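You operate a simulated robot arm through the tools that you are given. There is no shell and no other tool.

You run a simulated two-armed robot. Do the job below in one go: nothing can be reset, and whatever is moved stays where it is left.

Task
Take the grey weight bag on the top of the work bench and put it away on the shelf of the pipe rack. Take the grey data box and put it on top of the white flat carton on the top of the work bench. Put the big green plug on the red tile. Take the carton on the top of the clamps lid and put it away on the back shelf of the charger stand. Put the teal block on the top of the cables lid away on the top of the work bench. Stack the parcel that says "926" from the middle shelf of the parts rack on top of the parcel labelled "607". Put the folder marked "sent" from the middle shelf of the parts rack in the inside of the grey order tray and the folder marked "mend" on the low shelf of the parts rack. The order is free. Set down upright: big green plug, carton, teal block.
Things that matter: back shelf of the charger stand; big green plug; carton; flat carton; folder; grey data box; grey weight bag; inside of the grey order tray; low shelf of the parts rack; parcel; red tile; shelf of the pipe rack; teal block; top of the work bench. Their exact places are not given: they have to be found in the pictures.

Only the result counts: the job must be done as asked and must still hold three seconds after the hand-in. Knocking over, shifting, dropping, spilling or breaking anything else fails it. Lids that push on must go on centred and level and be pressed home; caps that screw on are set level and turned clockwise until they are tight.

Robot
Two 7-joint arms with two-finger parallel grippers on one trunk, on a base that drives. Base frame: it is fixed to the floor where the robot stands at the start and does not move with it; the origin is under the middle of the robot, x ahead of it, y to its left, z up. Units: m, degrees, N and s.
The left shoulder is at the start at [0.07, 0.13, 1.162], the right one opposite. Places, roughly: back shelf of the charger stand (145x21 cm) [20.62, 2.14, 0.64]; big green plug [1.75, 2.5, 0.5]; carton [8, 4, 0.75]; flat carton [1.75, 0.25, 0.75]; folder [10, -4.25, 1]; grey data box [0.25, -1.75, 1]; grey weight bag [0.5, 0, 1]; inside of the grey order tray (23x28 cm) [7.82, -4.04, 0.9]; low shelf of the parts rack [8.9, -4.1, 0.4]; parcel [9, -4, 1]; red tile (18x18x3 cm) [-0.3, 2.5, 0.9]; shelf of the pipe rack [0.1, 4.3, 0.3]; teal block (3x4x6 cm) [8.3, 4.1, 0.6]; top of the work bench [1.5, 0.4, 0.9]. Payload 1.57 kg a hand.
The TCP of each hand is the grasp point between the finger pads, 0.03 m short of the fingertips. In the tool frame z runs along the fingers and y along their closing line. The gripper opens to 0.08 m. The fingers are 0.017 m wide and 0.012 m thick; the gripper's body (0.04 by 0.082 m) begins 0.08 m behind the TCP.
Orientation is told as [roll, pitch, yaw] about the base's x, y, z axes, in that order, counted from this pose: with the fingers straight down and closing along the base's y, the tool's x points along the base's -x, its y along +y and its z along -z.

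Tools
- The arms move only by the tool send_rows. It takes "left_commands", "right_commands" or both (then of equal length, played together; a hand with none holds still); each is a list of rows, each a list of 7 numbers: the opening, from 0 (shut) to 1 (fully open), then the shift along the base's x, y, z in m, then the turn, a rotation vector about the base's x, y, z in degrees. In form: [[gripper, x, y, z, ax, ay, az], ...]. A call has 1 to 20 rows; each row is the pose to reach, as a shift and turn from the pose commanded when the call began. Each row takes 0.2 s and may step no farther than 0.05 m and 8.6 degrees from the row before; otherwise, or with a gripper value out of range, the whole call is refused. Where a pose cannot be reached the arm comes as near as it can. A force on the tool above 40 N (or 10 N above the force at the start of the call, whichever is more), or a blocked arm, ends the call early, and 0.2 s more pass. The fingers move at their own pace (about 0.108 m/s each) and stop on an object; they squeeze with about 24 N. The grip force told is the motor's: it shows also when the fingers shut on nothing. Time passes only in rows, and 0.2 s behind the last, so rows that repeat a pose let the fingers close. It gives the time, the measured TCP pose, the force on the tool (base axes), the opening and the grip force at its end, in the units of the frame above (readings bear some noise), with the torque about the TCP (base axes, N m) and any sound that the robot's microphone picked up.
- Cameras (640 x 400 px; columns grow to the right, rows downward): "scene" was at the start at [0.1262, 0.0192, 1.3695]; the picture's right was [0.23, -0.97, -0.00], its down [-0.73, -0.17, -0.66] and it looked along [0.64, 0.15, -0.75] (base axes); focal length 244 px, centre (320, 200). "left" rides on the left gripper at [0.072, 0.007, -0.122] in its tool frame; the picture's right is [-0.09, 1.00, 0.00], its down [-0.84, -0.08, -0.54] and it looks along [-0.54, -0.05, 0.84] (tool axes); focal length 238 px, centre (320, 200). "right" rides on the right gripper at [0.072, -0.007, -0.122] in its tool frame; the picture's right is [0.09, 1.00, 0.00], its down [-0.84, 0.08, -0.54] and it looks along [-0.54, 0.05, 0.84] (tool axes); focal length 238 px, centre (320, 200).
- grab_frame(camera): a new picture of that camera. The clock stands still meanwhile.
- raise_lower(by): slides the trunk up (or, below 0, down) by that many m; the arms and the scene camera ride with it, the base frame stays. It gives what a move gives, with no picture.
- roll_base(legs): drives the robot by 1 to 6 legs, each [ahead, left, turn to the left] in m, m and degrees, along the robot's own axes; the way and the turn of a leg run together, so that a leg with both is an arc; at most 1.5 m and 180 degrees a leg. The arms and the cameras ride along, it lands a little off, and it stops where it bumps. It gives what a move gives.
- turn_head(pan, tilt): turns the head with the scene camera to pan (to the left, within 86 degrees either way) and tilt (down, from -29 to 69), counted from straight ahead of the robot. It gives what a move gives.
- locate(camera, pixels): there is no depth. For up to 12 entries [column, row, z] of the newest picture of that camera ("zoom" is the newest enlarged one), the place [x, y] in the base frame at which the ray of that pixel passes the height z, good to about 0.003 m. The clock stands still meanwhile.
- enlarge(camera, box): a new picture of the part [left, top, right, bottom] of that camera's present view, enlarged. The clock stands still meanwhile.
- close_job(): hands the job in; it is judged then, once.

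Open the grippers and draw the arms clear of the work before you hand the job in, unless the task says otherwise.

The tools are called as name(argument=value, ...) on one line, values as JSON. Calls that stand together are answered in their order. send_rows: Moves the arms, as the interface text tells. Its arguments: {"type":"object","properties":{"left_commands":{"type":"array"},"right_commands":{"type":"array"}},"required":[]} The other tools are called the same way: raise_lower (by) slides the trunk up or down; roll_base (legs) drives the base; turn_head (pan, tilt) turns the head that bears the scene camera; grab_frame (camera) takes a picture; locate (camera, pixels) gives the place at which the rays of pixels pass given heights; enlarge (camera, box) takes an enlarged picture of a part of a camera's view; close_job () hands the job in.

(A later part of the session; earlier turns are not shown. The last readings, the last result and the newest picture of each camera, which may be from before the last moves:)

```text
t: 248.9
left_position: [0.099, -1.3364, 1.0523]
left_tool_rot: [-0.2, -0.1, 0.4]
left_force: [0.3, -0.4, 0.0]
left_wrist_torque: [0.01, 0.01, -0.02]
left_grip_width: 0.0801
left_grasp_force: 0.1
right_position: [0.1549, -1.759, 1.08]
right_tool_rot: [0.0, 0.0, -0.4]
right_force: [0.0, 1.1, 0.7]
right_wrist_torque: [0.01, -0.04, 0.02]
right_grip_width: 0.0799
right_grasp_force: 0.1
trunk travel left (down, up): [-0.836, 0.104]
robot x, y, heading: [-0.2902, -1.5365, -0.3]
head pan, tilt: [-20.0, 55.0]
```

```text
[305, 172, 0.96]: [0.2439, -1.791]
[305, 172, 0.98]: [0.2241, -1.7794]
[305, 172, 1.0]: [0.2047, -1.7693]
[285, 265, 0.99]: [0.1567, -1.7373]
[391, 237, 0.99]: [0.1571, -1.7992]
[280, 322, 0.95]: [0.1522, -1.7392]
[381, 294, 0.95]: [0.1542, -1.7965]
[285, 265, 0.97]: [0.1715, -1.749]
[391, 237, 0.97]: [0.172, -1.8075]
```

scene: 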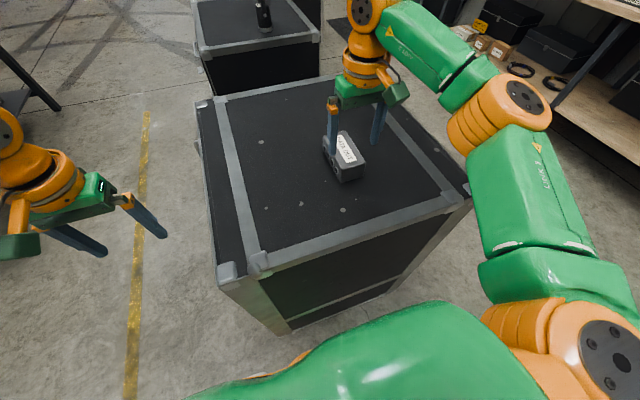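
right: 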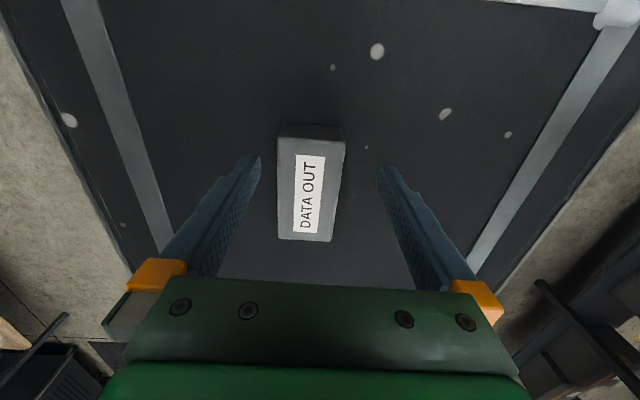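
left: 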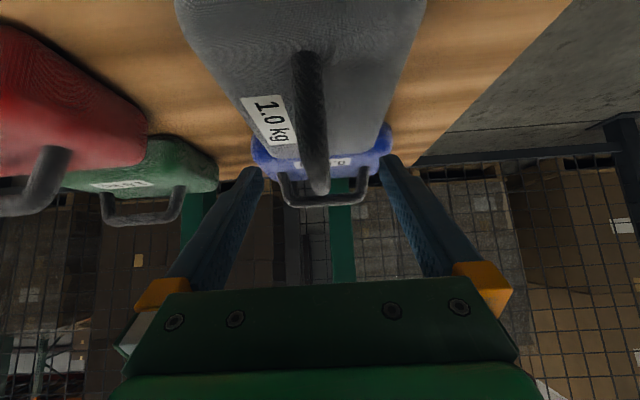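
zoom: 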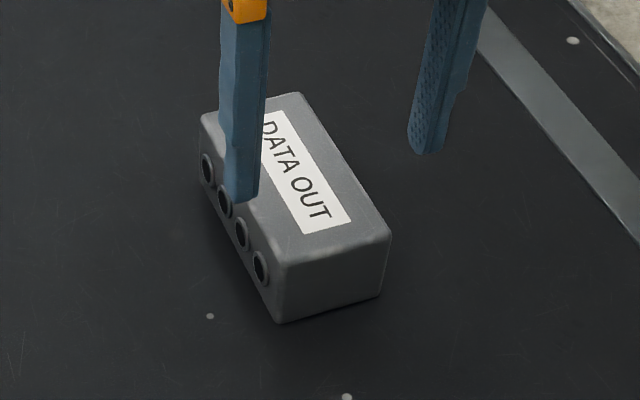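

Box top z≈1.0, spans y -1.793..-1.735, x 0.148..0.27. I roll ahead 0.045 m more and align the hand to y=-1.7645.

roll_base(legs=[[0.045, 0, 0.2]])

send_rows(right_commands=[[1, 0, -0.005, -0.02, 0, 0, 0], [1, 0, -0.005, -0.035, 0, 0, 0]])

grab_frame(camera="right")

```text
t: 249.8
left_position: [0.1349, -1.3353, 1.054]
left_tool_rot: [-0.1, -0.5, 0.5]
left_force: [0.2, -0.6, 0.5]
left_wrist_torque: [-0.02, -0.02, -0.01]
left_grip_width: 0.08
left_grasp_force: 0.0
right_position: [0.1942, -1.7583, 1.0825]
right_tool_rot: [-0.1, -0.4, -0.2]
right_force: [-0.6, -0.3, 0.0]
right_wrist_torque: [0.02, -0.07, 0.03]
right_grip_width: 0.0802
right_grasp_force: 0.1
trunk travel left (down, up): [-0.836, 0.104]
robot x, y, heading: [-0.2472, -1.5408, -0.3]
head pan, tilt: [-20.0, 55.0]
```

```text
t: 250.4
left_position: [0.1408, -1.3352, 1.0517]
left_tool_rot: [-0.1, -0.3, 0.6]
left_force: [-0.6, -0.2, -0.6]
left_wrist_torque: [0.02, -0.03, -0.01]
left_grip_width: 0.08
left_grasp_force: 0.0
right_position: [0.1987, -1.7628, 1.0454]
right_tool_rot: [0.1, 0.0, -0.3]
right_force: [-0.7, -0.3, -0.3]
right_wrist_torque: [-0.01, 0.01, 0.01]
right_grip_width: 0.0798
right_grasp_force: 0.0
trunk travel left (down, up): [-0.836, 0.104]
robot x, y, heading: [-0.2446, -1.5427, -0.2]
head pan, tilt: [-20.0, 55.0]
```

```text
taken
```

right: 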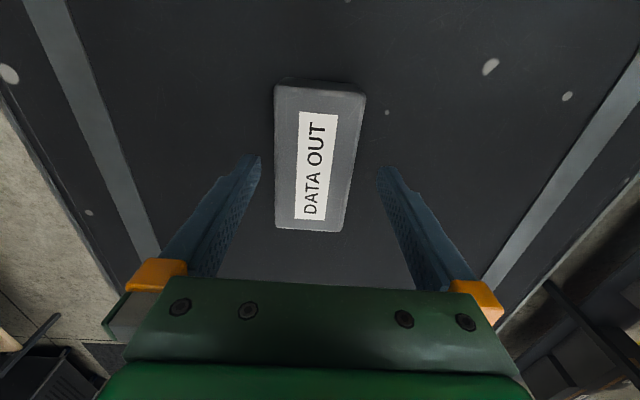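

I check the box's extents relative to the hand from this view.

locate(camera="right", pixels=[[275, 88, 1.0], [366, 92, 1.0], [275, 230, 1.0], [343, 232, 1.0], [315, 165, 1.0]])

```text
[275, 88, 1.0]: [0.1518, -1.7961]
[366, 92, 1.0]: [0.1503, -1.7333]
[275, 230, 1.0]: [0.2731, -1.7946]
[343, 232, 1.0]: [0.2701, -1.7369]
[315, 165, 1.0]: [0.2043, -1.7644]
```

Box centre (0.211,-1.765). I shift 1 cm ahead, and lower to z≈0.987 gently, then close.

send_rows(right_commands=[[1, 0.006, -0.002, -0.02, 0, 0, 0], [1, 0.01, -0.002, -0.04, 0, 0, 0], [1, 0.01, -0.002, -0.052, 0, 0, 0], [1, 0.01, -0.002, -0.058, 0, 0, 0], [1, 0.01, -0.002, -0.058, 0, 0, 0]])

grab_frame(camera="right")

```text
t: 251.6
left_position: [0.1418, -1.3357, 1.052]
left_tool_rot: [-0.2, -0.1, 0.5]
left_force: [-0.7, -0.5, 0.7]
left_wrist_torque: [-0.01, -0.02, 0.03]
left_grip_width: 0.0799
left_grasp_force: 0.2
right_position: [0.2105, -1.7648, 0.9862]
right_tool_rot: [0.0, 0.0, -0.2]
right_force: [0.1, 0.4, -0.5]
right_wrist_torque: [-0.03, -0.01, 0.0]
right_grip_width: 0.08
right_grasp_force: 0.1
trunk travel left (down, up): [-0.836, 0.104]
robot x, y, heading: [-0.2421, -1.54, -0.3]
head pan, tilt: [-20.0, 55.0]
```

```text
taken
```

right: 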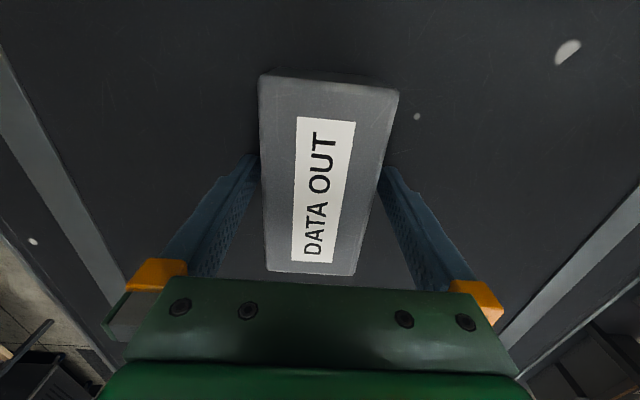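

The box is between the fingers without contact. I close and lift 4 cm.

send_rows(right_commands=[[0.6, 0, 0, 0, 0, 0, 0], [0.3, 0, 0, 0, 0, 0, 0], [0, 0, 0, 0, 0, 0, 0], [0, 0, 0, 0, 0, 0, 0], [0, 0, 0, 0, 0, 0, 0]])

send_rows(right_commands=[[0, 0, 0, 0.015, 0, 0, 0], [0, 0, 0, 0.04, 0, 0, 0], [0, 0, 0, 0.04, 0, 0, 0]])

grab_frame(camera="right")

```text
t: 252.8
left_position: [0.142, -1.3353, 1.051]
left_tool_rot: [-0.2, -0.1, 0.5]
left_force: [-1.2, 0.6, -0.2]
left_wrist_torque: [0.01, -0.05, -0.04]
left_grip_width: 0.0802
left_grasp_force: 0.0
right_position: [0.2103, -1.7654, 0.9869]
right_tool_rot: [0.0, 0.0, -0.2]
right_force: [-0.3, -0.2, 0.2]
right_wrist_torque: [-0.14, 0.01, -0.11]
right_grip_width: 0.0617
right_grasp_force: 24.1
trunk travel left (down, up): [-0.836, 0.104]
robot x, y, heading: [-0.2467, -1.5405, -0.2]
head pan, tilt: [-20.0, 55.0]
```

```text
t: 253.6
left_position: [0.1437, -1.3362, 1.0517]
left_tool_rot: [-0.2, 0.1, 0.6]
left_force: [0.1, 0.0, 0.0]
left_wrist_torque: [0.03, -0.02, 0.01]
left_grip_width: 0.0803
left_grasp_force: 0.0
right_position: [0.2124, -1.7654, 1.0256]
right_tool_rot: [0.1, 0.1, -0.2]
right_force: [-0.4, 0.2, -4.5]
right_wrist_torque: [0.0, 0.0, 0.03]
right_grip_width: 0.062
right_grasp_force: 23.8
trunk travel left (down, up): [-0.836, 0.104]
robot x, y, heading: [-0.2469, -1.5405, 0.1]
head pan, tilt: [-20.0, 55.0]
```

```text
taken
```

right: 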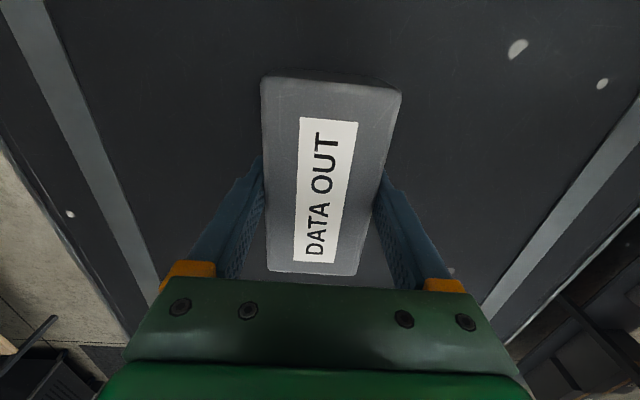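

The box is held (62 mm, ≈4.5 N), its bottom ≈3.4 cm under the TCP. I back off and drive to the bench's south side near x≈1.6.

roll_base(legs=[[-0.35, 0, 0], [0, 0.85, 0], [1.2, 0, 0], [1.0, 0, 0]])

turn_head(pan=60, tilt=35)

grab_frame(camera="scene")

```text
t: 270.4
left_position: [1.9742, -0.4648, 1.0518]
left_tool_rot: [-0.2, 0.1, 1.5]
left_force: [-0.4, -0.6, -0.2]
left_wrist_torque: [0.02, -0.02, -0.01]
left_grip_width: 0.0798
left_grasp_force: 0.0
right_position: [2.0493, -0.8925, 1.0258]
right_tool_rot: [0.1, 0.2, 0.8]
right_force: [0.2, 0.0, -5.3]
right_wrist_torque: [0.02, -0.02, 0.02]
right_grip_width: 0.0619
right_grasp_force: 23.8
trunk travel left (down, up): [-0.836, 0.104]
robot x, y, heading: [1.591, -0.6757, 1.0]
head pan, tilt: [-20.0, 55.0]
```

```text
t: 271.9
left_position: [1.9746, -0.4636, 1.0513]
left_tool_rot: [-0.2, 0.0, 1.5]
left_force: [-0.7, 0.2, -0.1]
left_wrist_torque: [-0.02, -0.02, 0.0]
left_grip_width: 0.0801
left_grasp_force: 0.1
right_position: [2.0511, -0.8926, 1.0266]
right_tool_rot: [0.1, 0.1, 0.7]
right_force: [0.3, 0.6, -5.0]
right_wrist_torque: [-0.01, 0.0, 0.0]
right_grip_width: 0.0619
right_grasp_force: 24.1
trunk travel left (down, up): [-0.836, 0.104]
robot x, y, heading: [1.5903, -0.6807, 0.9]
head pan, tilt: [60.0, 35.0]
```

```text
taken
```

scene: 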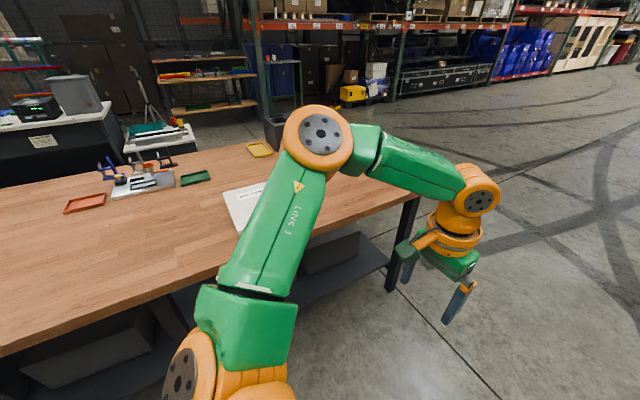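

The white carton is at (243,205) behind my left arm. I turn to face the bench and look at the carton directly.

roll_base(legs=[[0, 0, 89.0]])

turn_head(pan=-10, tilt=45)

grab_frame(camera="scene")

grab_frame(camera="right")

```text
t: 276.1
left_position: [1.3852, -0.2894, 1.051]
left_tool_rot: [-0.2, 0.0, 90.6]
left_force: [0.1, 0.8, -0.1]
left_wrist_torque: [-0.01, -0.04, -0.02]
left_grip_width: 0.0798
left_grasp_force: 0.0
right_position: [1.8129, -0.221, 1.0249]
right_tool_rot: [0.0, 0.2, 89.8]
right_force: [1.0, -0.4, -5.3]
right_wrist_torque: [-0.05, 0.01, -0.01]
right_grip_width: 0.0621
right_grasp_force: 23.9
trunk travel left (down, up): [-0.836, 0.104]
robot x, y, heading: [1.5905, -0.6808, 89.9]
head pan, tilt: [60.0, 35.0]
```

```text
t: 277.5
left_position: [1.3849, -0.2901, 1.0513]
left_tool_rot: [-0.2, 0.0, 90.6]
left_force: [-0.2, 1.3, 0.0]
left_wrist_torque: [-0.01, -0.01, -0.01]
left_grip_width: 0.0801
left_grasp_force: 0.2
right_position: [1.8133, -0.22, 1.0259]
right_tool_rot: [0.1, 0.1, 89.8]
right_force: [-0.7, 1.1, -4.3]
right_wrist_torque: [-0.01, -0.01, 0.02]
right_grip_width: 0.062
right_grasp_force: 23.8
trunk travel left (down, up): [-0.836, 0.104]
robot x, y, heading: [1.5935, -0.6791, 90.0]
head pan, tilt: [-10.0, 45.0]
```

```text
taken
```

scene: 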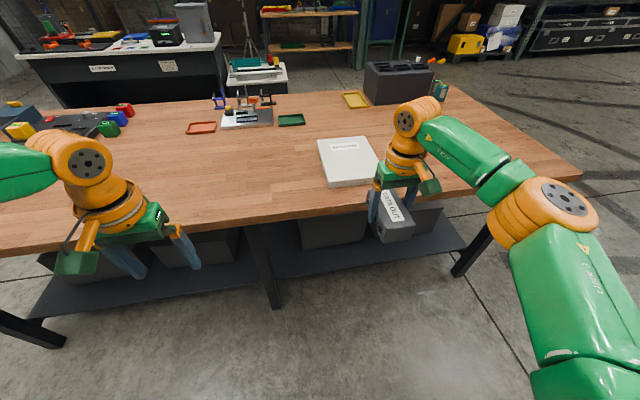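

```text
taken
```

right: 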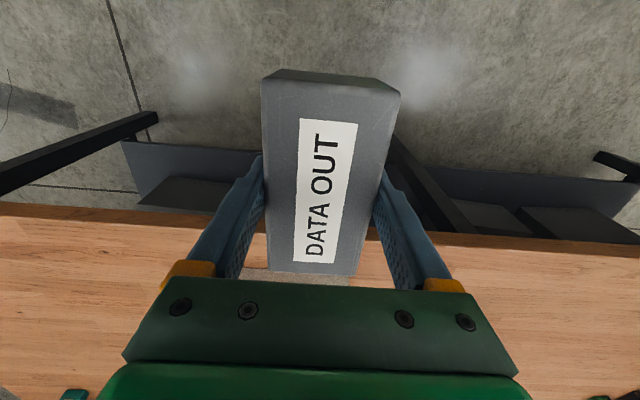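

The white flat carton is at (348,162). I enlarge to get its corners and height.

enlarge(camera="scene", box=[300, 120, 400, 200])

locate(camera="zoom", pixels=[[93, 102, 0.89], [285, 82, 0.89], [125, 328, 0.89], [125, 335, 0.85], [380, 300, 0.89], [93, 102, 0.87], [285, 82, 0.87], [125, 320, 0.87], [230, 200, 0.89]])

```text
5.00 times, centred on (350, 160) of scene
```

zoom: 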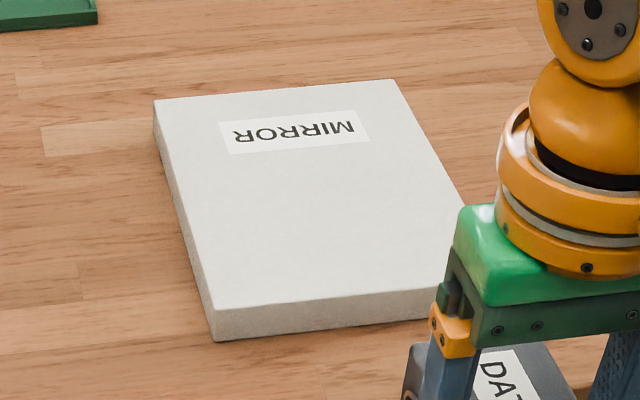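

```text
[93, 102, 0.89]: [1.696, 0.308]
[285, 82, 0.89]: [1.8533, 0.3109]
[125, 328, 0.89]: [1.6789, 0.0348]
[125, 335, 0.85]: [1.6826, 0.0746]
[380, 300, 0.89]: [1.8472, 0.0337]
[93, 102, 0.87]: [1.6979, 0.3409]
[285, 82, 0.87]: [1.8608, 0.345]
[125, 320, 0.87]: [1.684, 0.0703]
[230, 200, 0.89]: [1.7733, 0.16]
```

The carton says MIRROR. I locate its true corners: top (155,102), (397,82), (215,308); bottom front-left (215,340).

locate(camera="zoom", pixels=[[215, 340, 0.85], [215, 308, 0.87], [215, 308, 0.88], [155, 102, 0.87], [155, 102, 0.88], [397, 82, 0.87], [397, 82, 0.88], [433, 318, 0.85], [445, 285, 0.87], [445, 285, 0.88]])

```text
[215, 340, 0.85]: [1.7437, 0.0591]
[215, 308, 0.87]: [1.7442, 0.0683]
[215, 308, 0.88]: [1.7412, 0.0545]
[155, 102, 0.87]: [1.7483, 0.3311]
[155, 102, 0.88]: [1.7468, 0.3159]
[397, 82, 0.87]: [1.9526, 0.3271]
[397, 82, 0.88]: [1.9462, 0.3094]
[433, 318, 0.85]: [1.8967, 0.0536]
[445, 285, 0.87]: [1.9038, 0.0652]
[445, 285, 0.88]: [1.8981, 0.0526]
```

The carton's top is z≈0.877, x 1.744–1.95, y 0.058–0.322. I roll ahead 0.39 and right 0.035 to bring the box over its middle.

roll_base(legs=[[0.385, -0.035, 0]])

grab_frame(camera="right")

turn_head(pan=-25, tilt=55)

grab_frame(camera="scene")

```text
t: 279.9
left_position: [1.4155, 0.0873, 1.0515]
left_tool_rot: [-0.2, -0.1, 91.1]
left_force: [-0.6, -1.1, 0.4]
left_wrist_torque: [0.05, -0.01, 0.0]
left_grip_width: 0.08
left_grasp_force: 0.0
right_position: [1.8439, 0.1587, 1.0271]
right_tool_rot: [0.1, 0.0, 90.3]
right_force: [-0.3, -0.1, -4.9]
right_wrist_torque: [0.03, 0.0, 0.01]
right_grip_width: 0.0618
right_grasp_force: 24.2
trunk travel left (down, up): [-0.836, 0.104]
robot x, y, heading: [1.6244, -0.296, 90.6]
head pan, tilt: [-10.0, 45.0]
```

```text
taken
```

right: 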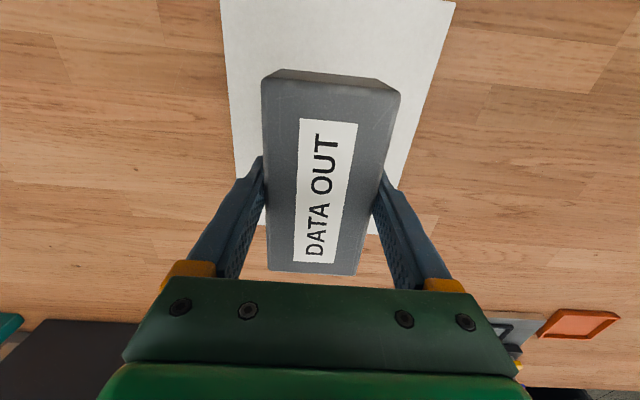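

```text
t: 280.7
left_position: [1.4167, 0.089, 1.0503]
left_tool_rot: [-0.1, 0.0, 91.0]
left_force: [0.1, 0.2, 0.6]
left_wrist_torque: [-0.02, 0.05, -0.01]
left_grip_width: 0.0802
left_grasp_force: 0.1
right_position: [1.8451, 0.1601, 1.0266]
right_tool_rot: [0.0, 0.1, 90.2]
right_force: [-0.4, -0.1, -5.1]
right_wrist_torque: [0.02, -0.02, -0.02]
right_grip_width: 0.0619
right_grasp_force: 24.2
trunk travel left (down, up): [-0.836, 0.104]
robot x, y, heading: [1.6258, -0.2989, 90.3]
head pan, tilt: [-25.0, 55.0]
```

```text
taken
```

scene: 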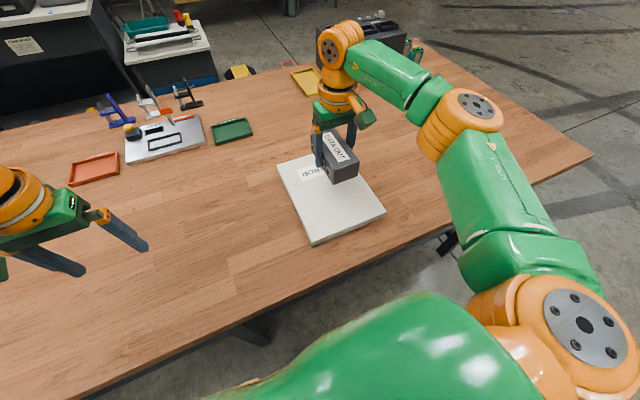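

The box hovers over the carton's middle. I lower the trunk 8 cm, then settle with small arm steps (contact expected near TCP z 0.911).

raise_lower(by=-0.08)

send_rows(right_commands=[[0, 0, 0.005, -0.01, 0, 0, 0], [0, 0, 0.01, -0.02, 0, 0, 0], [0, 0, 0.01, -0.026, 0, 0, 0]])

grab_frame(camera="right")

```text
t: 281.9
left_position: [1.4166, 0.0886, 0.9712]
left_tool_rot: [-0.1, 0.0, 91.0]
left_force: [0.0, 0.3, 0.8]
left_wrist_torque: [0.0, 0.0, 0.06]
left_grip_width: 0.0799
left_grasp_force: 0.0
right_position: [1.8455, 0.1597, 0.9467]
right_tool_rot: [0.1, 0.1, 90.2]
right_force: [-0.3, -0.1, -5.0]
right_wrist_torque: [0.02, 0.02, 0.03]
right_grip_width: 0.062
right_grasp_force: 23.8
trunk travel left (down, up): [-0.756, 0.184]
robot x, y, heading: [1.6257, -0.2952, 90.2]
head pan, tilt: [-25.0, 55.0]
```

```text
t: 282.6
left_position: [1.4161, 0.0855, 0.9731]
left_tool_rot: [-0.3, -0.2, 91.0]
left_force: [-0.4, 0.2, 0.2]
left_wrist_torque: [-0.02, 0.01, -0.01]
left_grip_width: 0.0799
left_grasp_force: 0.0
right_position: [1.8428, 0.1675, 0.9224]
right_tool_rot: [-0.1, -0.3, 90.1]
right_force: [2.7, 4.2, 19.8]
right_wrist_torque: [0.13, -0.18, -0.01]
right_grip_width: 0.0617
right_grasp_force: 24.4
trunk travel left (down, up): [-0.756, 0.184]
robot x, y, heading: [1.6225, -0.2946, 90.5]
head pan, tilt: [-25.0, 55.0]
```

```text
taken
```

right: 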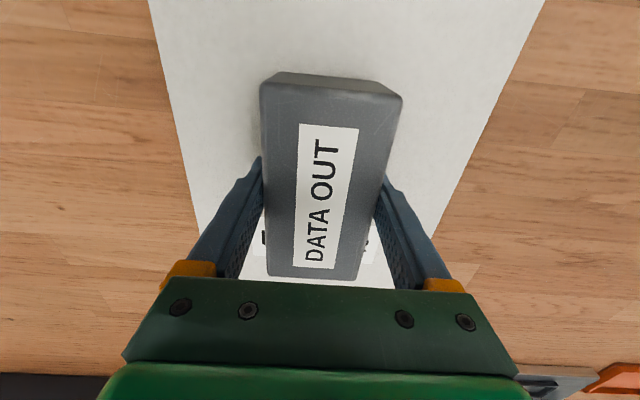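

Contact at TCP z 0.922 (+20 N): the box rests on the carton. I relieve 2 mm, open, then rise.

send_rows(right_commands=[[0, 0, 0, 0.003, 0, 0, 0], [0.3, 0, 0, 0.003, 0, 0, 0], [0.9, 0, 0, 0.003, 0, 0, 0], [1, 0, 0, 0.003, 0, 0, 0], [1, 0, 0, 0.003, 0, 0, 0], [1, 0, 0, 0.03, 0, 0, 0], [1, 0, 0, 0.06, 0, 0, 0], [1, 0, 0, 0.1, 0, 0, 0]])

grab_frame(camera="right")

grab_frame(camera="scene")

```text
t: 284.4
left_position: [1.4149, 0.0868, 0.9709]
left_tool_rot: [-0.3, 0.0, 91.0]
left_force: [-0.6, 0.0, 0.2]
left_wrist_torque: [0.01, 0.02, 0.02]
left_grip_width: 0.0801
left_grasp_force: 0.2
right_position: [1.843, 0.1693, 1.0214]
right_tool_rot: [0.0, 0.0, 90.3]
right_force: [0.2, 0.5, 1.3]
right_wrist_torque: [0.02, 0.03, -0.05]
right_grip_width: 0.0798
right_grasp_force: 0.0
trunk travel left (down, up): [-0.756, 0.184]
robot x, y, heading: [1.6224, -0.2965, 90.4]
head pan, tilt: [-25.0, 55.0]
```

```text
taken
```

right: 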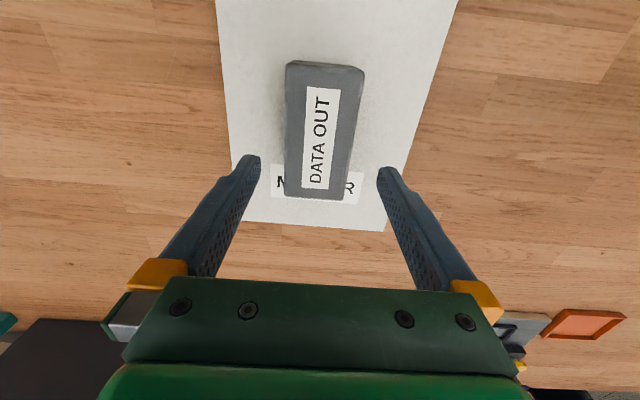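

```text
taken
```

scene: 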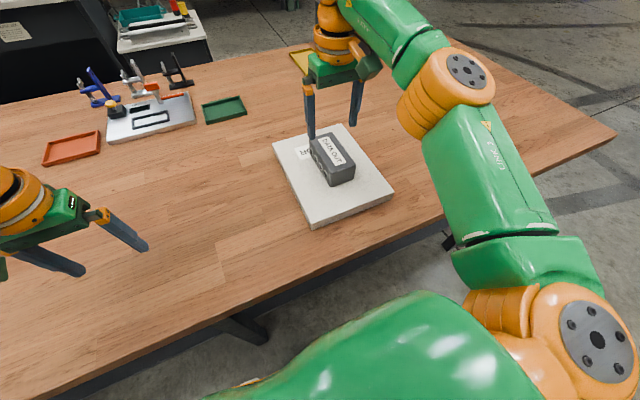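

The data box rests on the carton. Next is the parts rack around (9,-4.1); I back off, turn to face +x and look ahead.

roll_base(legs=[[-0.4, 0, 0], [0, 0, -90]])

raise_lower(by=0.15)

turn_head(pan=-15, tilt=15)

grab_frame(camera="scene")

```text
t: 290.7
left_position: [2.0105, -0.4811, 0.9715]
left_tool_rot: [-0.2, 0.0, 1.4]
left_force: [-0.8, 0.5, 0.8]
left_wrist_torque: [-0.03, -0.01, 0.0]
left_grip_width: 0.0798
left_grasp_force: 0.0
right_position: [2.097, -0.9097, 1.022]
right_tool_rot: [0.1, 0.1, 0.6]
right_force: [-1.0, 0.2, 0.7]
right_wrist_torque: [0.02, 0.03, 0.01]
right_grip_width: 0.0797
right_grasp_force: 0.0
trunk travel left (down, up): [-0.756, 0.184]
robot x, y, heading: [1.6295, -0.6949, 0.6]
head pan, tilt: [-25.0, 55.0]
```

```text
t: 292.5
left_position: [2.0119, -0.4831, 1.122]
left_tool_rot: [-0.2, -0.1, 1.4]
left_force: [0.0, 0.0, -0.1]
left_wrist_torque: [0.01, 0.0, 0.0]
left_grip_width: 0.0799
left_grasp_force: 0.0
right_position: [2.0957, -0.9092, 1.1711]
right_tool_rot: [0.0, 0.1, 0.5]
right_force: [-0.3, -0.8, 0.3]
right_wrist_torque: [0.01, -0.01, 0.01]
right_grip_width: 0.0799
right_grasp_force: 0.1
trunk travel left (down, up): [-0.906, 0.034]
robot x, y, heading: [1.6287, -0.696, 0.7]
head pan, tilt: [-25.0, 55.0]
```

```text
t: 293.6
left_position: [2.0112, -0.4821, 1.1207]
left_tool_rot: [-0.2, 0.0, 1.3]
left_force: [0.4, -0.7, -0.1]
left_wrist_torque: [0.01, -0.02, 0.03]
left_grip_width: 0.0799
left_grasp_force: 0.0
right_position: [2.0969, -0.9095, 1.1708]
right_tool_rot: [0.0, 0.0, 0.6]
right_force: [-0.1, 0.5, -0.4]
right_wrist_torque: [-0.02, -0.03, 0.0]
right_grip_width: 0.0801
right_grasp_force: 0.0
trunk travel left (down, up): [-0.906, 0.034]
robot x, y, heading: [1.6282, -0.6943, 0.8]
head pan, tilt: [-15.0, 15.0]
```

```text
taken
```

scene: 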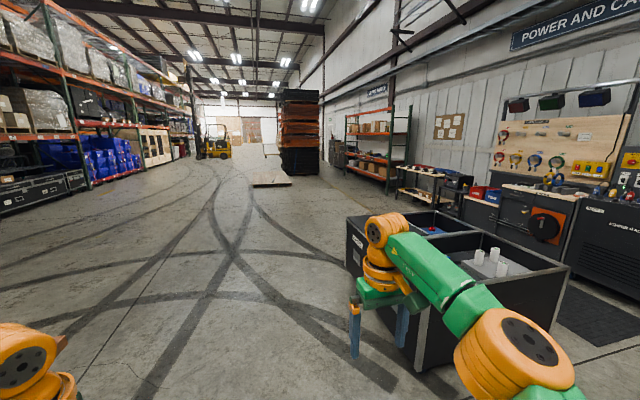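

I locate the open case's near corner (420,370), the rack foot, and the wooden board for routing.

locate(camera="scene", pixels=[[420, 372, 0.1], [350, 265, 0.1], [389, 196, 0], [345, 178, 0], [255, 188, 0], [292, 183, 0], [398, 202, 0], [440, 210, 0], [470, 215, 0]])

enlarge(camera="scene", box=[330, 90, 490, 230])

```text
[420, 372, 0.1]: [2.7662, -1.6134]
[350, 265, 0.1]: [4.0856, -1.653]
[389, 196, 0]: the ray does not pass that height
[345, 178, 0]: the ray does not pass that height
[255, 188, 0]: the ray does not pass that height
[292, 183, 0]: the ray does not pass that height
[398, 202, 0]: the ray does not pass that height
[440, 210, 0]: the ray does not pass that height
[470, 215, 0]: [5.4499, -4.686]
```

```text
2.86 times, centred on (410, 160) of scene
```

zoom: 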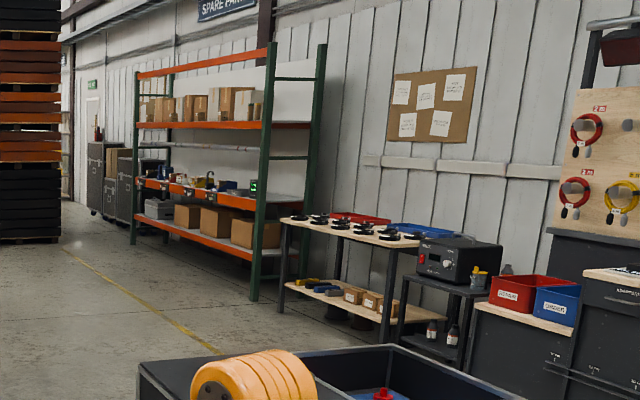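

The route along y≈-0.7 is clear (open case stays below y=-1.6). I drive 5.4 m ahead and look again.

roll_base(legs=[[1.5, 0, 0], [1.5, 0, 0], [1.5, 0, 0], [0.9, 0, 0]])

turn_head(pan=-65, tilt=20)

grab_frame(camera="scene")

```text
t: 319.4
left_position: [7.4253, -0.4994, 1.1217]
left_tool_rot: [-0.2, 0.0, 0.1]
left_force: [-0.6, 0.1, -0.1]
left_wrist_torque: [0.0, -0.03, 0.02]
left_grip_width: 0.0801
left_grasp_force: 0.0
right_position: [7.4989, -0.9275, 1.1715]
right_tool_rot: [0.0, 0.0, -0.7]
right_force: [-1.2, 0.7, 0.7]
right_wrist_torque: [-0.02, 0.02, -0.04]
right_grip_width: 0.0799
right_grasp_force: 0.1
trunk travel left (down, up): [-0.906, 0.034]
robot x, y, heading: [7.037, -0.7013, -0.7]
head pan, tilt: [-15.0, 15.0]
```

```text
t: 320.6
left_position: [7.4247, -0.4983, 1.1212]
left_tool_rot: [-0.2, -0.2, 0.1]
left_force: [-0.8, 0.1, -0.4]
left_wrist_torque: [0.02, 0.01, 0.02]
left_grip_width: 0.08
left_grasp_force: 0.1
right_position: [7.4994, -0.928, 1.1709]
right_tool_rot: [-0.1, 0.0, -0.6]
right_force: [-0.3, 0.0, 0.1]
right_wrist_torque: [0.02, -0.03, -0.04]
right_grip_width: 0.08
right_grasp_force: 0.1
trunk travel left (down, up): [-0.906, 0.034]
robot x, y, heading: [7.0368, -0.7018, -0.1]
head pan, tilt: [-65.0, 20.0]
```

```text
taken
```

scene: 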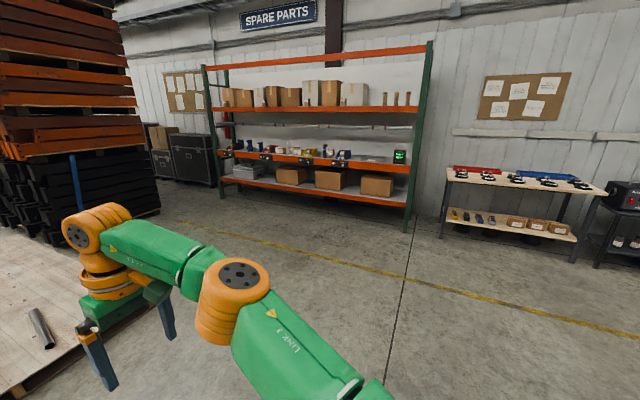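

The SPARE PARTS rack is in view; a wooden platform lies at the lower left. I enlarge the rack.

enlarge(camera="scene", box=[200, 40, 440, 230])

locate(camera="scene", pixels=[[405, 232, 0], [213, 187, 0], [20, 398, 0.1], [170, 262, 0.1], [160, 212, 0], [440, 237, 0], [575, 262, 0]])

```text
2.11 times, centred on (320, 135) of scene
```

zoom: 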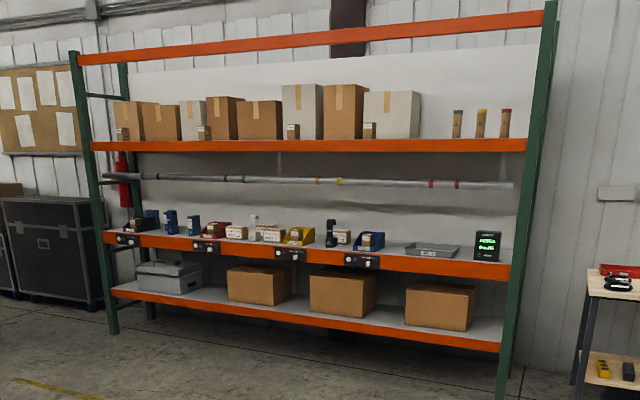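

```text
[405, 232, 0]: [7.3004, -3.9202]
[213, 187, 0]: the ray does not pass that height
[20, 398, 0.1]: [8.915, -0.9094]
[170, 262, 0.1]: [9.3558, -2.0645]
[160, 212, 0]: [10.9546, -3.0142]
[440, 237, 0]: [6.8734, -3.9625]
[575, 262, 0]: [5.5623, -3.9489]
```

The rack's near post is at (7.30,-3.92) and it extends to about x≈10.3. I turn to face it and approach to y≈-2.8, staying west of the platform.

roll_base(legs=[[0, 0, -90], [1.2, 0, 0], [0.9, 0.9, 0]])

turn_head(pan=15, tilt=15)

grab_frame(camera="scene")

```text
t: 336.5
left_position: [8.1123, -3.1914, 1.1216]
left_tool_rot: [-0.2, -0.1, -89.7]
left_force: [-1.2, -0.8, -0.7]
left_wrist_torque: [0.01, -0.03, -0.01]
left_grip_width: 0.0801
left_grasp_force: 0.2
right_position: [7.6833, -3.2685, 1.1705]
right_tool_rot: [0.1, 0.0, -90.4]
right_force: [-0.1, -0.4, -0.8]
right_wrist_torque: [-0.03, 0.01, 0.01]
right_grip_width: 0.0799
right_grasp_force: 0.2
trunk travel left (down, up): [-0.906, 0.034]
robot x, y, heading: [7.9068, -2.804, -90.3]
head pan, tilt: [-65.0, 20.0]
```

```text
t: 338.0
left_position: [8.1122, -3.1918, 1.1217]
left_tool_rot: [-0.2, 0.0, -89.7]
left_force: [0.8, -1.0, 0.1]
left_wrist_torque: [0.02, -0.02, 0.01]
left_grip_width: 0.0799
left_grasp_force: 0.1
right_position: [7.6845, -3.2684, 1.1701]
right_tool_rot: [0.0, 0.1, -90.4]
right_force: [-0.3, 0.4, 0.1]
right_wrist_torque: [0.03, 0.01, 0.02]
right_grip_width: 0.0802
right_grasp_force: 0.0
trunk travel left (down, up): [-0.906, 0.034]
robot x, y, heading: [7.9072, -2.8027, -90.3]
head pan, tilt: [15.0, 15.0]
```

```text
taken
```

scene: 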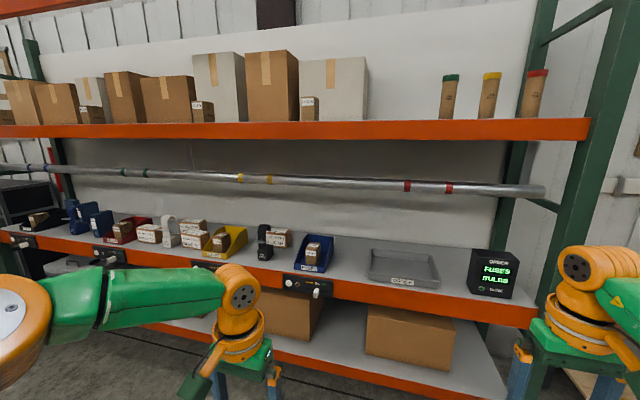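

I enlarge the middle shelf, left and right halves.

enlarge(camera="scene", box=[0, 190, 200, 310])

enlarge(camera="scene", box=[130, 200, 350, 310])

enlarge(camera="scene", box=[340, 200, 560, 330])

```text
3.20 times, centred on (100, 250) of scene
```

zoom: 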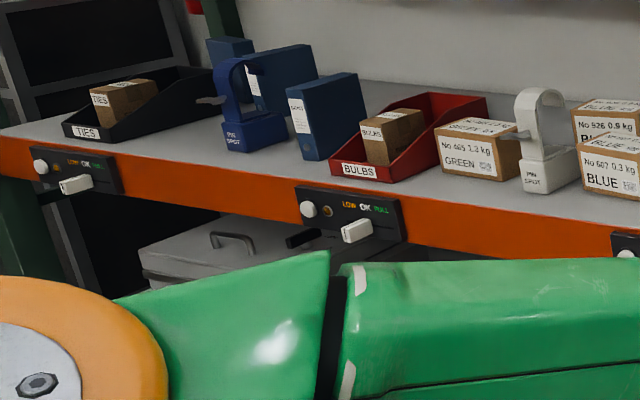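

```text
2.91 times, centred on (240, 255) of scene
```

zoom: 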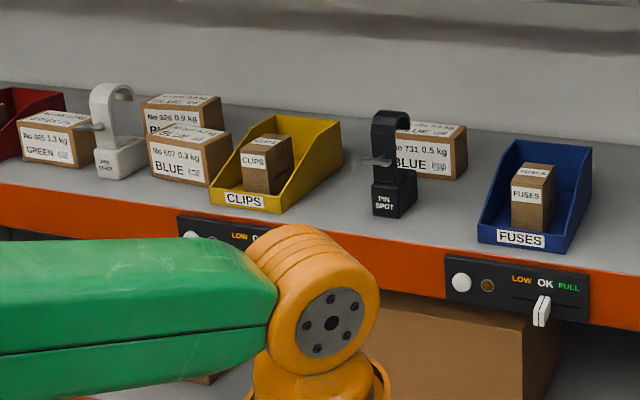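

```text
2.91 times, centred on (450, 265) of scene
```

zoom: 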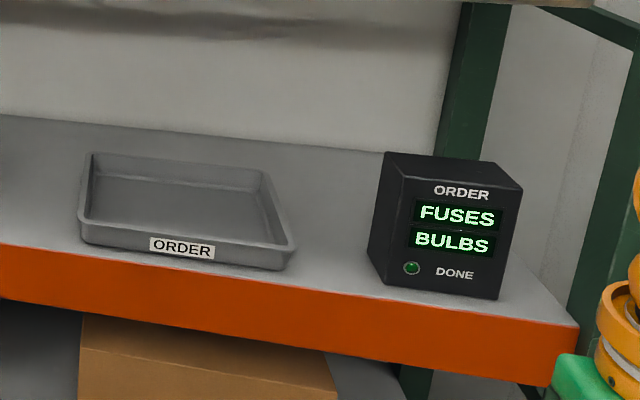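

I can read "No 926 0.9 kg BLUE" behind "No 607 0.3 kg BLUE"; two blue folders stand further left. I triangulate shelf, rail and upper shelf by taking rays now and again 0.3 m lower.

locate(camera="scene", pixels=[[545, 190, 1.15], [545, 190, 1.25], [407, 185, 1.15], [407, 185, 1.25], [590, 138, 1.5], [590, 138, 1.6], [537, 308, 0.85], [537, 308, 0.9], [441, 290, 0.85], [441, 290, 0.9], [367, 280, 0.9]])

raise_lower(by=-0.3)

grab_frame(camera="scene")

```text
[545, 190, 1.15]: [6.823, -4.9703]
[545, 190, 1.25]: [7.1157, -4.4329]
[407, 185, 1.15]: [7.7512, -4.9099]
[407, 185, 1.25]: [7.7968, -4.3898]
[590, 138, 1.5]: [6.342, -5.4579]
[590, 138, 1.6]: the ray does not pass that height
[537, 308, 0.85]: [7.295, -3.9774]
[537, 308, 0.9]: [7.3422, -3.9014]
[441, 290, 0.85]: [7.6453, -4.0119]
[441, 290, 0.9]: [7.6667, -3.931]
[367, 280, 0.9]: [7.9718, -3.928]
```

```text
t: 341.0
left_position: [8.1135, -3.1906, 0.8216]
left_tool_rot: [-0.3, -0.2, -89.6]
left_force: [0.2, -0.2, -0.4]
left_wrist_torque: [-0.01, -0.03, -0.01]
left_grip_width: 0.0802
left_grasp_force: 0.1
right_position: [7.6845, -3.2687, 0.8718]
right_tool_rot: [0.0, 0.2, -90.4]
right_force: [0.1, 0.2, 0.0]
right_wrist_torque: [-0.02, -0.01, -0.03]
right_grip_width: 0.0801
right_grasp_force: 0.0
trunk travel left (down, up): [-0.606, 0.334]
robot x, y, heading: [7.908, -2.8045, -90.3]
head pan, tilt: [15.0, 15.0]
```

```text
taken
```

scene: 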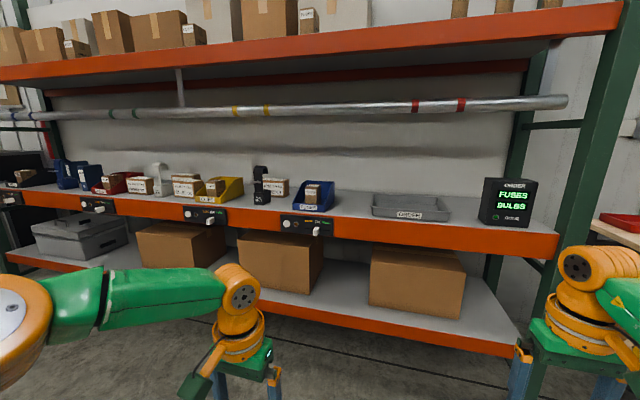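

Same features from the lower height: rail red band (415,107), rail end (567,102), shelf corner (558,238), tray's right-front (450,214), upper shelf corner (617,25).

locate(camera="scene", pixels=[[415, 107, 1.25], [415, 107, 1.3], [567, 102, 1.25], [567, 102, 1.3], [617, 28, 1.4], [617, 28, 1.5], [558, 236, 0.85], [558, 236, 0.9], [449, 219, 0.85], [449, 219, 0.9], [522, 352, 0.35], [522, 352, 0.4]])

```text
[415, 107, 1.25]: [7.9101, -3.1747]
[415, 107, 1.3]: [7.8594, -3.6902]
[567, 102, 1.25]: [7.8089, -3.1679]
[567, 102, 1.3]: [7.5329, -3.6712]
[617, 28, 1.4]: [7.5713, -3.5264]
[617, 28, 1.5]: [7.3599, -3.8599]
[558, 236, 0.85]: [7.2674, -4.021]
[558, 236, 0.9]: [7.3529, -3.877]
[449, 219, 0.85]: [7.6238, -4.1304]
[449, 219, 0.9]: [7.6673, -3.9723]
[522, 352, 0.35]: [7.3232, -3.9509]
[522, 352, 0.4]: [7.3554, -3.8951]
```

Middle shelf: z≈0.882, front edge y≈-3.93; rail at y≈-3.98, z≈1.33. I move along to x≈9.1, y≈-3.15 for a close look at parcels and folders.

raise_lower(by=0.25)

roll_base(legs=[[0, 1.2, 0], [0.3, 0, 0]])

turn_head(pan=0, tilt=30)

grab_frame(camera="scene")

```text
t: 343.6
left_position: [8.1119, -3.1917, 1.0718]
left_tool_rot: [-0.2, 0.0, -89.6]
left_force: [-0.1, -0.2, 0.1]
left_wrist_torque: [0.0, 0.0, -0.03]
left_grip_width: 0.0799
left_grasp_force: 0.0
right_position: [7.6847, -3.2674, 1.1199]
right_tool_rot: [0.0, 0.1, -90.4]
right_force: [-0.1, 0.3, 0.0]
right_wrist_torque: [0.01, 0.02, 0.0]
right_grip_width: 0.0798
right_grasp_force: 0.0
trunk travel left (down, up): [-0.856, 0.084]
robot x, y, heading: [7.9064, -2.7997, -90.3]
head pan, tilt: [15.0, 15.0]
```

```text
t: 351.3
left_position: [9.3077, -3.4978, 1.0722]
left_tool_rot: [-0.2, -0.2, -89.6]
left_force: [0.4, -0.1, -0.2]
left_wrist_torque: [-0.01, -0.01, 0.0]
left_grip_width: 0.0799
left_grasp_force: 0.1
right_position: [8.8799, -3.5747, 1.1218]
right_tool_rot: [-0.1, -0.2, -90.3]
right_force: [-0.4, -0.1, 0.1]
right_wrist_torque: [0.0, -0.02, 0.0]
right_grip_width: 0.0802
right_grasp_force: 0.0
trunk travel left (down, up): [-0.856, 0.084]
robot x, y, heading: [9.1007, -3.1137, -90.3]
head pan, tilt: [15.0, 15.0]
```

```text
t: 352.1
left_position: [9.3082, -3.4994, 1.0716]
left_tool_rot: [-0.2, -0.1, -89.6]
left_force: [-0.4, -0.2, 0.1]
left_wrist_torque: [0.01, -0.02, -0.03]
left_grip_width: 0.0799
left_grasp_force: 0.1
right_position: [8.8804, -3.578, 1.1212]
right_tool_rot: [0.0, 0.2, -90.4]
right_force: [0.2, -0.3, 1.0]
right_wrist_torque: [0.01, 0.02, 0.02]
right_grip_width: 0.08
right_grasp_force: 0.1
trunk travel left (down, up): [-0.856, 0.084]
robot x, y, heading: [9.0974, -3.1153, -90.3]
head pan, tilt: [0.0, 30.0]
```

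```text
taken
```

scene: 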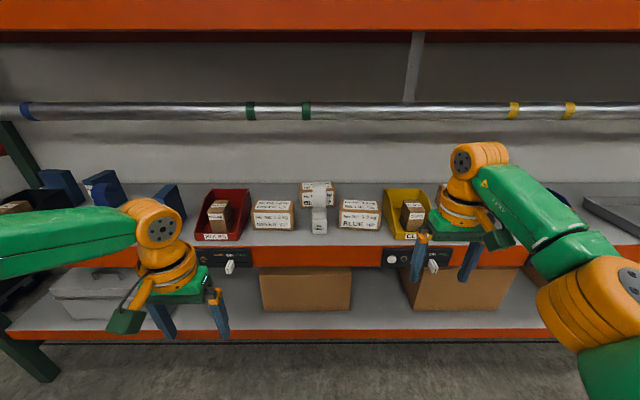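

I enlarge the parcel area and the folder area.

enlarge(camera="scene", box=[240, 160, 400, 260])

enlarge(camera="scene", box=[0, 140, 240, 260])

```text
4.00 times, centred on (320, 210) of scene
```

zoom: 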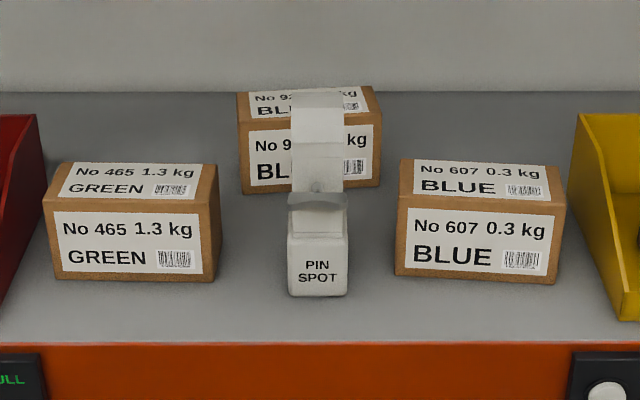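

```text
2.67 times, centred on (120, 200) of scene
```

zoom: 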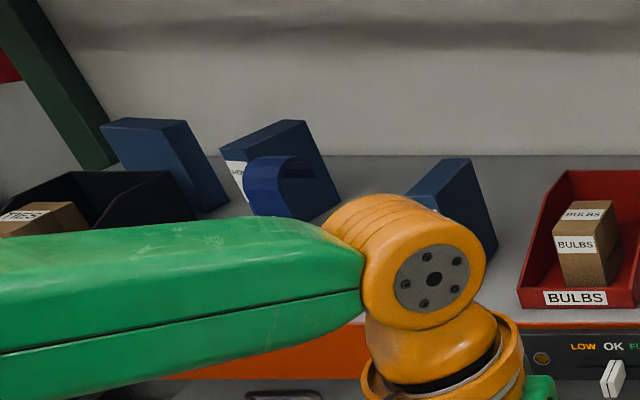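

I locate parcel edges: 607 bottom front (397,273)-(556,283), 926 bottom front (245,192)-(381,186), the lamp base (288,295)-(349,295), and tops.

enlarge(camera="scene", box=[240, 160, 400, 260])

locate(camera="zoom", pixels=[[397, 274, 0.882], [556, 283, 0.882], [400, 195, 0.96], [565, 203, 0.96], [400, 162, 0.96], [556, 165, 0.96], [245, 192, 0.882], [381, 186, 0.882], [240, 127, 0.96], [382, 122, 0.96], [288, 295, 0.882], [349, 295, 0.882]])

```text
4.00 times, centred on (320, 210) of scene
```

zoom: 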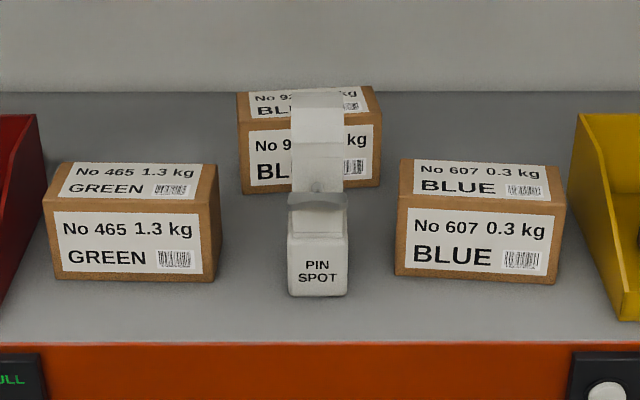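

```text
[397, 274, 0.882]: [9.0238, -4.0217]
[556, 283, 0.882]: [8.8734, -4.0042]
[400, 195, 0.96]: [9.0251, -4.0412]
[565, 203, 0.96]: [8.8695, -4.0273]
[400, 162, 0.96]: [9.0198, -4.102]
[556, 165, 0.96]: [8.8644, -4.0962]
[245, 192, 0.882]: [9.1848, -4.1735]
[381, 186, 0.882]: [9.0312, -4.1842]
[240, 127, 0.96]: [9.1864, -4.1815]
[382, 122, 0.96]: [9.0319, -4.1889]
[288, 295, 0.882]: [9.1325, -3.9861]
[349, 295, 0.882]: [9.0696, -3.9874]
```

Parcels are about 0.152×0.06×0.09 m; 926 sits at x 9.03–9.185, y -4.18..-4.24, behind a white lamp. Depth reach will be tight, so I check how low my base is (could it go under the rack's low beam?) using the left wrist camera at two heights.

grab_frame(camera="left")

turn_head(pan=0, tilt=60)

grab_frame(camera="scene")

```text
taken
```

left: 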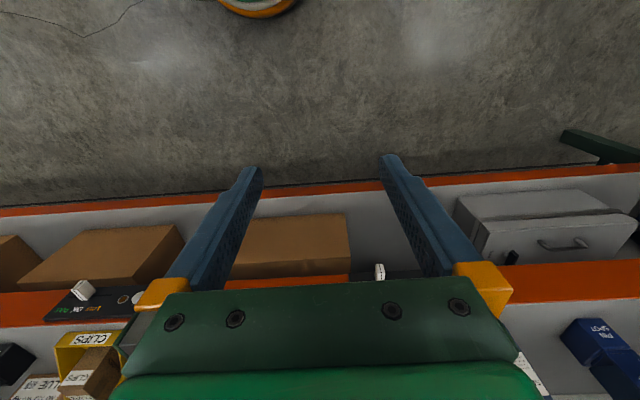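

```text
t: 353.0
left_position: [9.3086, -3.4991, 1.0718]
left_tool_rot: [-0.2, -0.1, -89.6]
left_force: [-0.1, -0.1, 0.4]
left_wrist_torque: [-0.01, 0.0, 0.01]
left_grip_width: 0.0801
left_grasp_force: 0.0
right_position: [8.8791, -3.5773, 1.1217]
right_tool_rot: [-0.1, 0.1, -90.4]
right_force: [-0.2, -1.1, 0.1]
right_wrist_torque: [0.01, -0.01, 0.02]
right_grip_width: 0.0798
right_grasp_force: 0.2
trunk travel left (down, up): [-0.856, 0.084]
robot x, y, heading: [9.1005, -3.1127, -90.4]
head pan, tilt: [0.0, 60.0]
```

```text
taken
```

scene: 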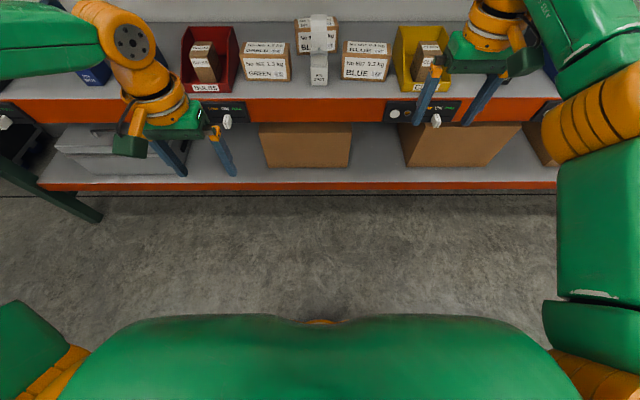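

The base radius is ≈0.21. By turning the robot ~40° left, the right shoulder comes closer to the rack and gains ~7 cm of reach. First I look at the folders: sidestep left to x≈9.6.

roll_base(legs=[[0, 0.5, 0]])

turn_head(pan=8, tilt=30)

grab_frame(camera="scene")

enlarge(camera="scene", box=[190, 130, 370, 260])

```text
t: 356.0
left_position: [9.8079, -3.5018, 1.0727]
left_tool_rot: [-0.1, -0.1, -89.3]
left_force: [-0.2, -0.5, -0.3]
left_wrist_torque: [-0.02, 0.01, 0.0]
left_grip_width: 0.08
left_grasp_force: 0.1
right_position: [9.3795, -3.5801, 1.1215]
right_tool_rot: [0.0, 0.0, -90.2]
right_force: [-0.4, -0.4, 0.2]
right_wrist_torque: [0.0, -0.02, 0.0]
right_grip_width: 0.0798
right_grasp_force: 0.0
trunk travel left (down, up): [-0.856, 0.084]
robot x, y, heading: [9.605, -3.11, -90.1]
head pan, tilt: [0.0, 60.0]
```

```text
t: 356.9
left_position: [9.8089, -3.4998, 1.071]
left_tool_rot: [-0.2, -0.1, -89.4]
left_force: [0.1, 0.2, -0.5]
left_wrist_torque: [0.0, -0.02, -0.01]
left_grip_width: 0.0801
left_grasp_force: 0.1
right_position: [9.3805, -3.5795, 1.1217]
right_tool_rot: [0.1, 0.0, -90.2]
right_force: [-1.2, 1.1, -0.4]
right_wrist_torque: [-0.01, -0.03, 0.02]
right_grip_width: 0.0802
right_grasp_force: 0.1
trunk travel left (down, up): [-0.856, 0.084]
robot x, y, heading: [9.6057, -3.1142, -90.2]
head pan, tilt: [8.0, 30.0]
```

```text
taken
```

scene: 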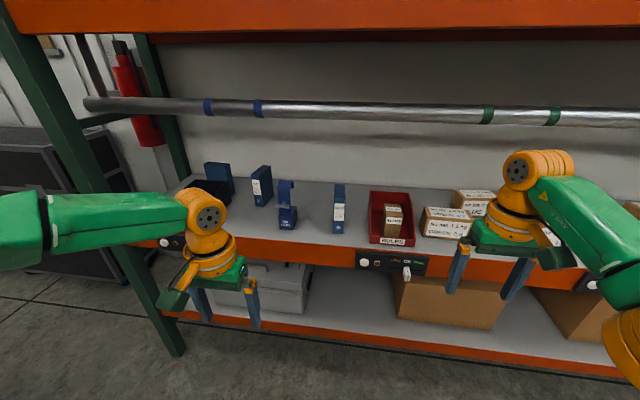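

```text
3.08 times, centred on (280, 195) of scene
```

zoom: 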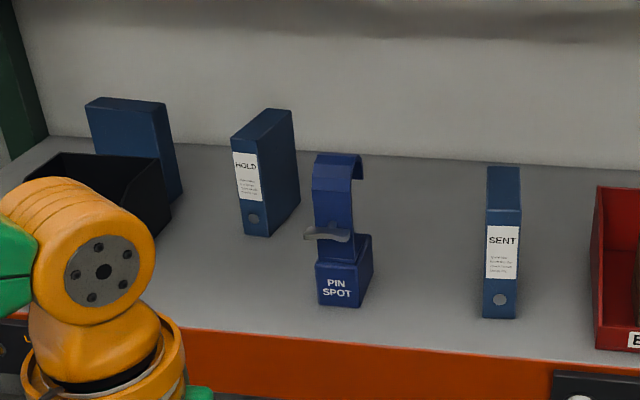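

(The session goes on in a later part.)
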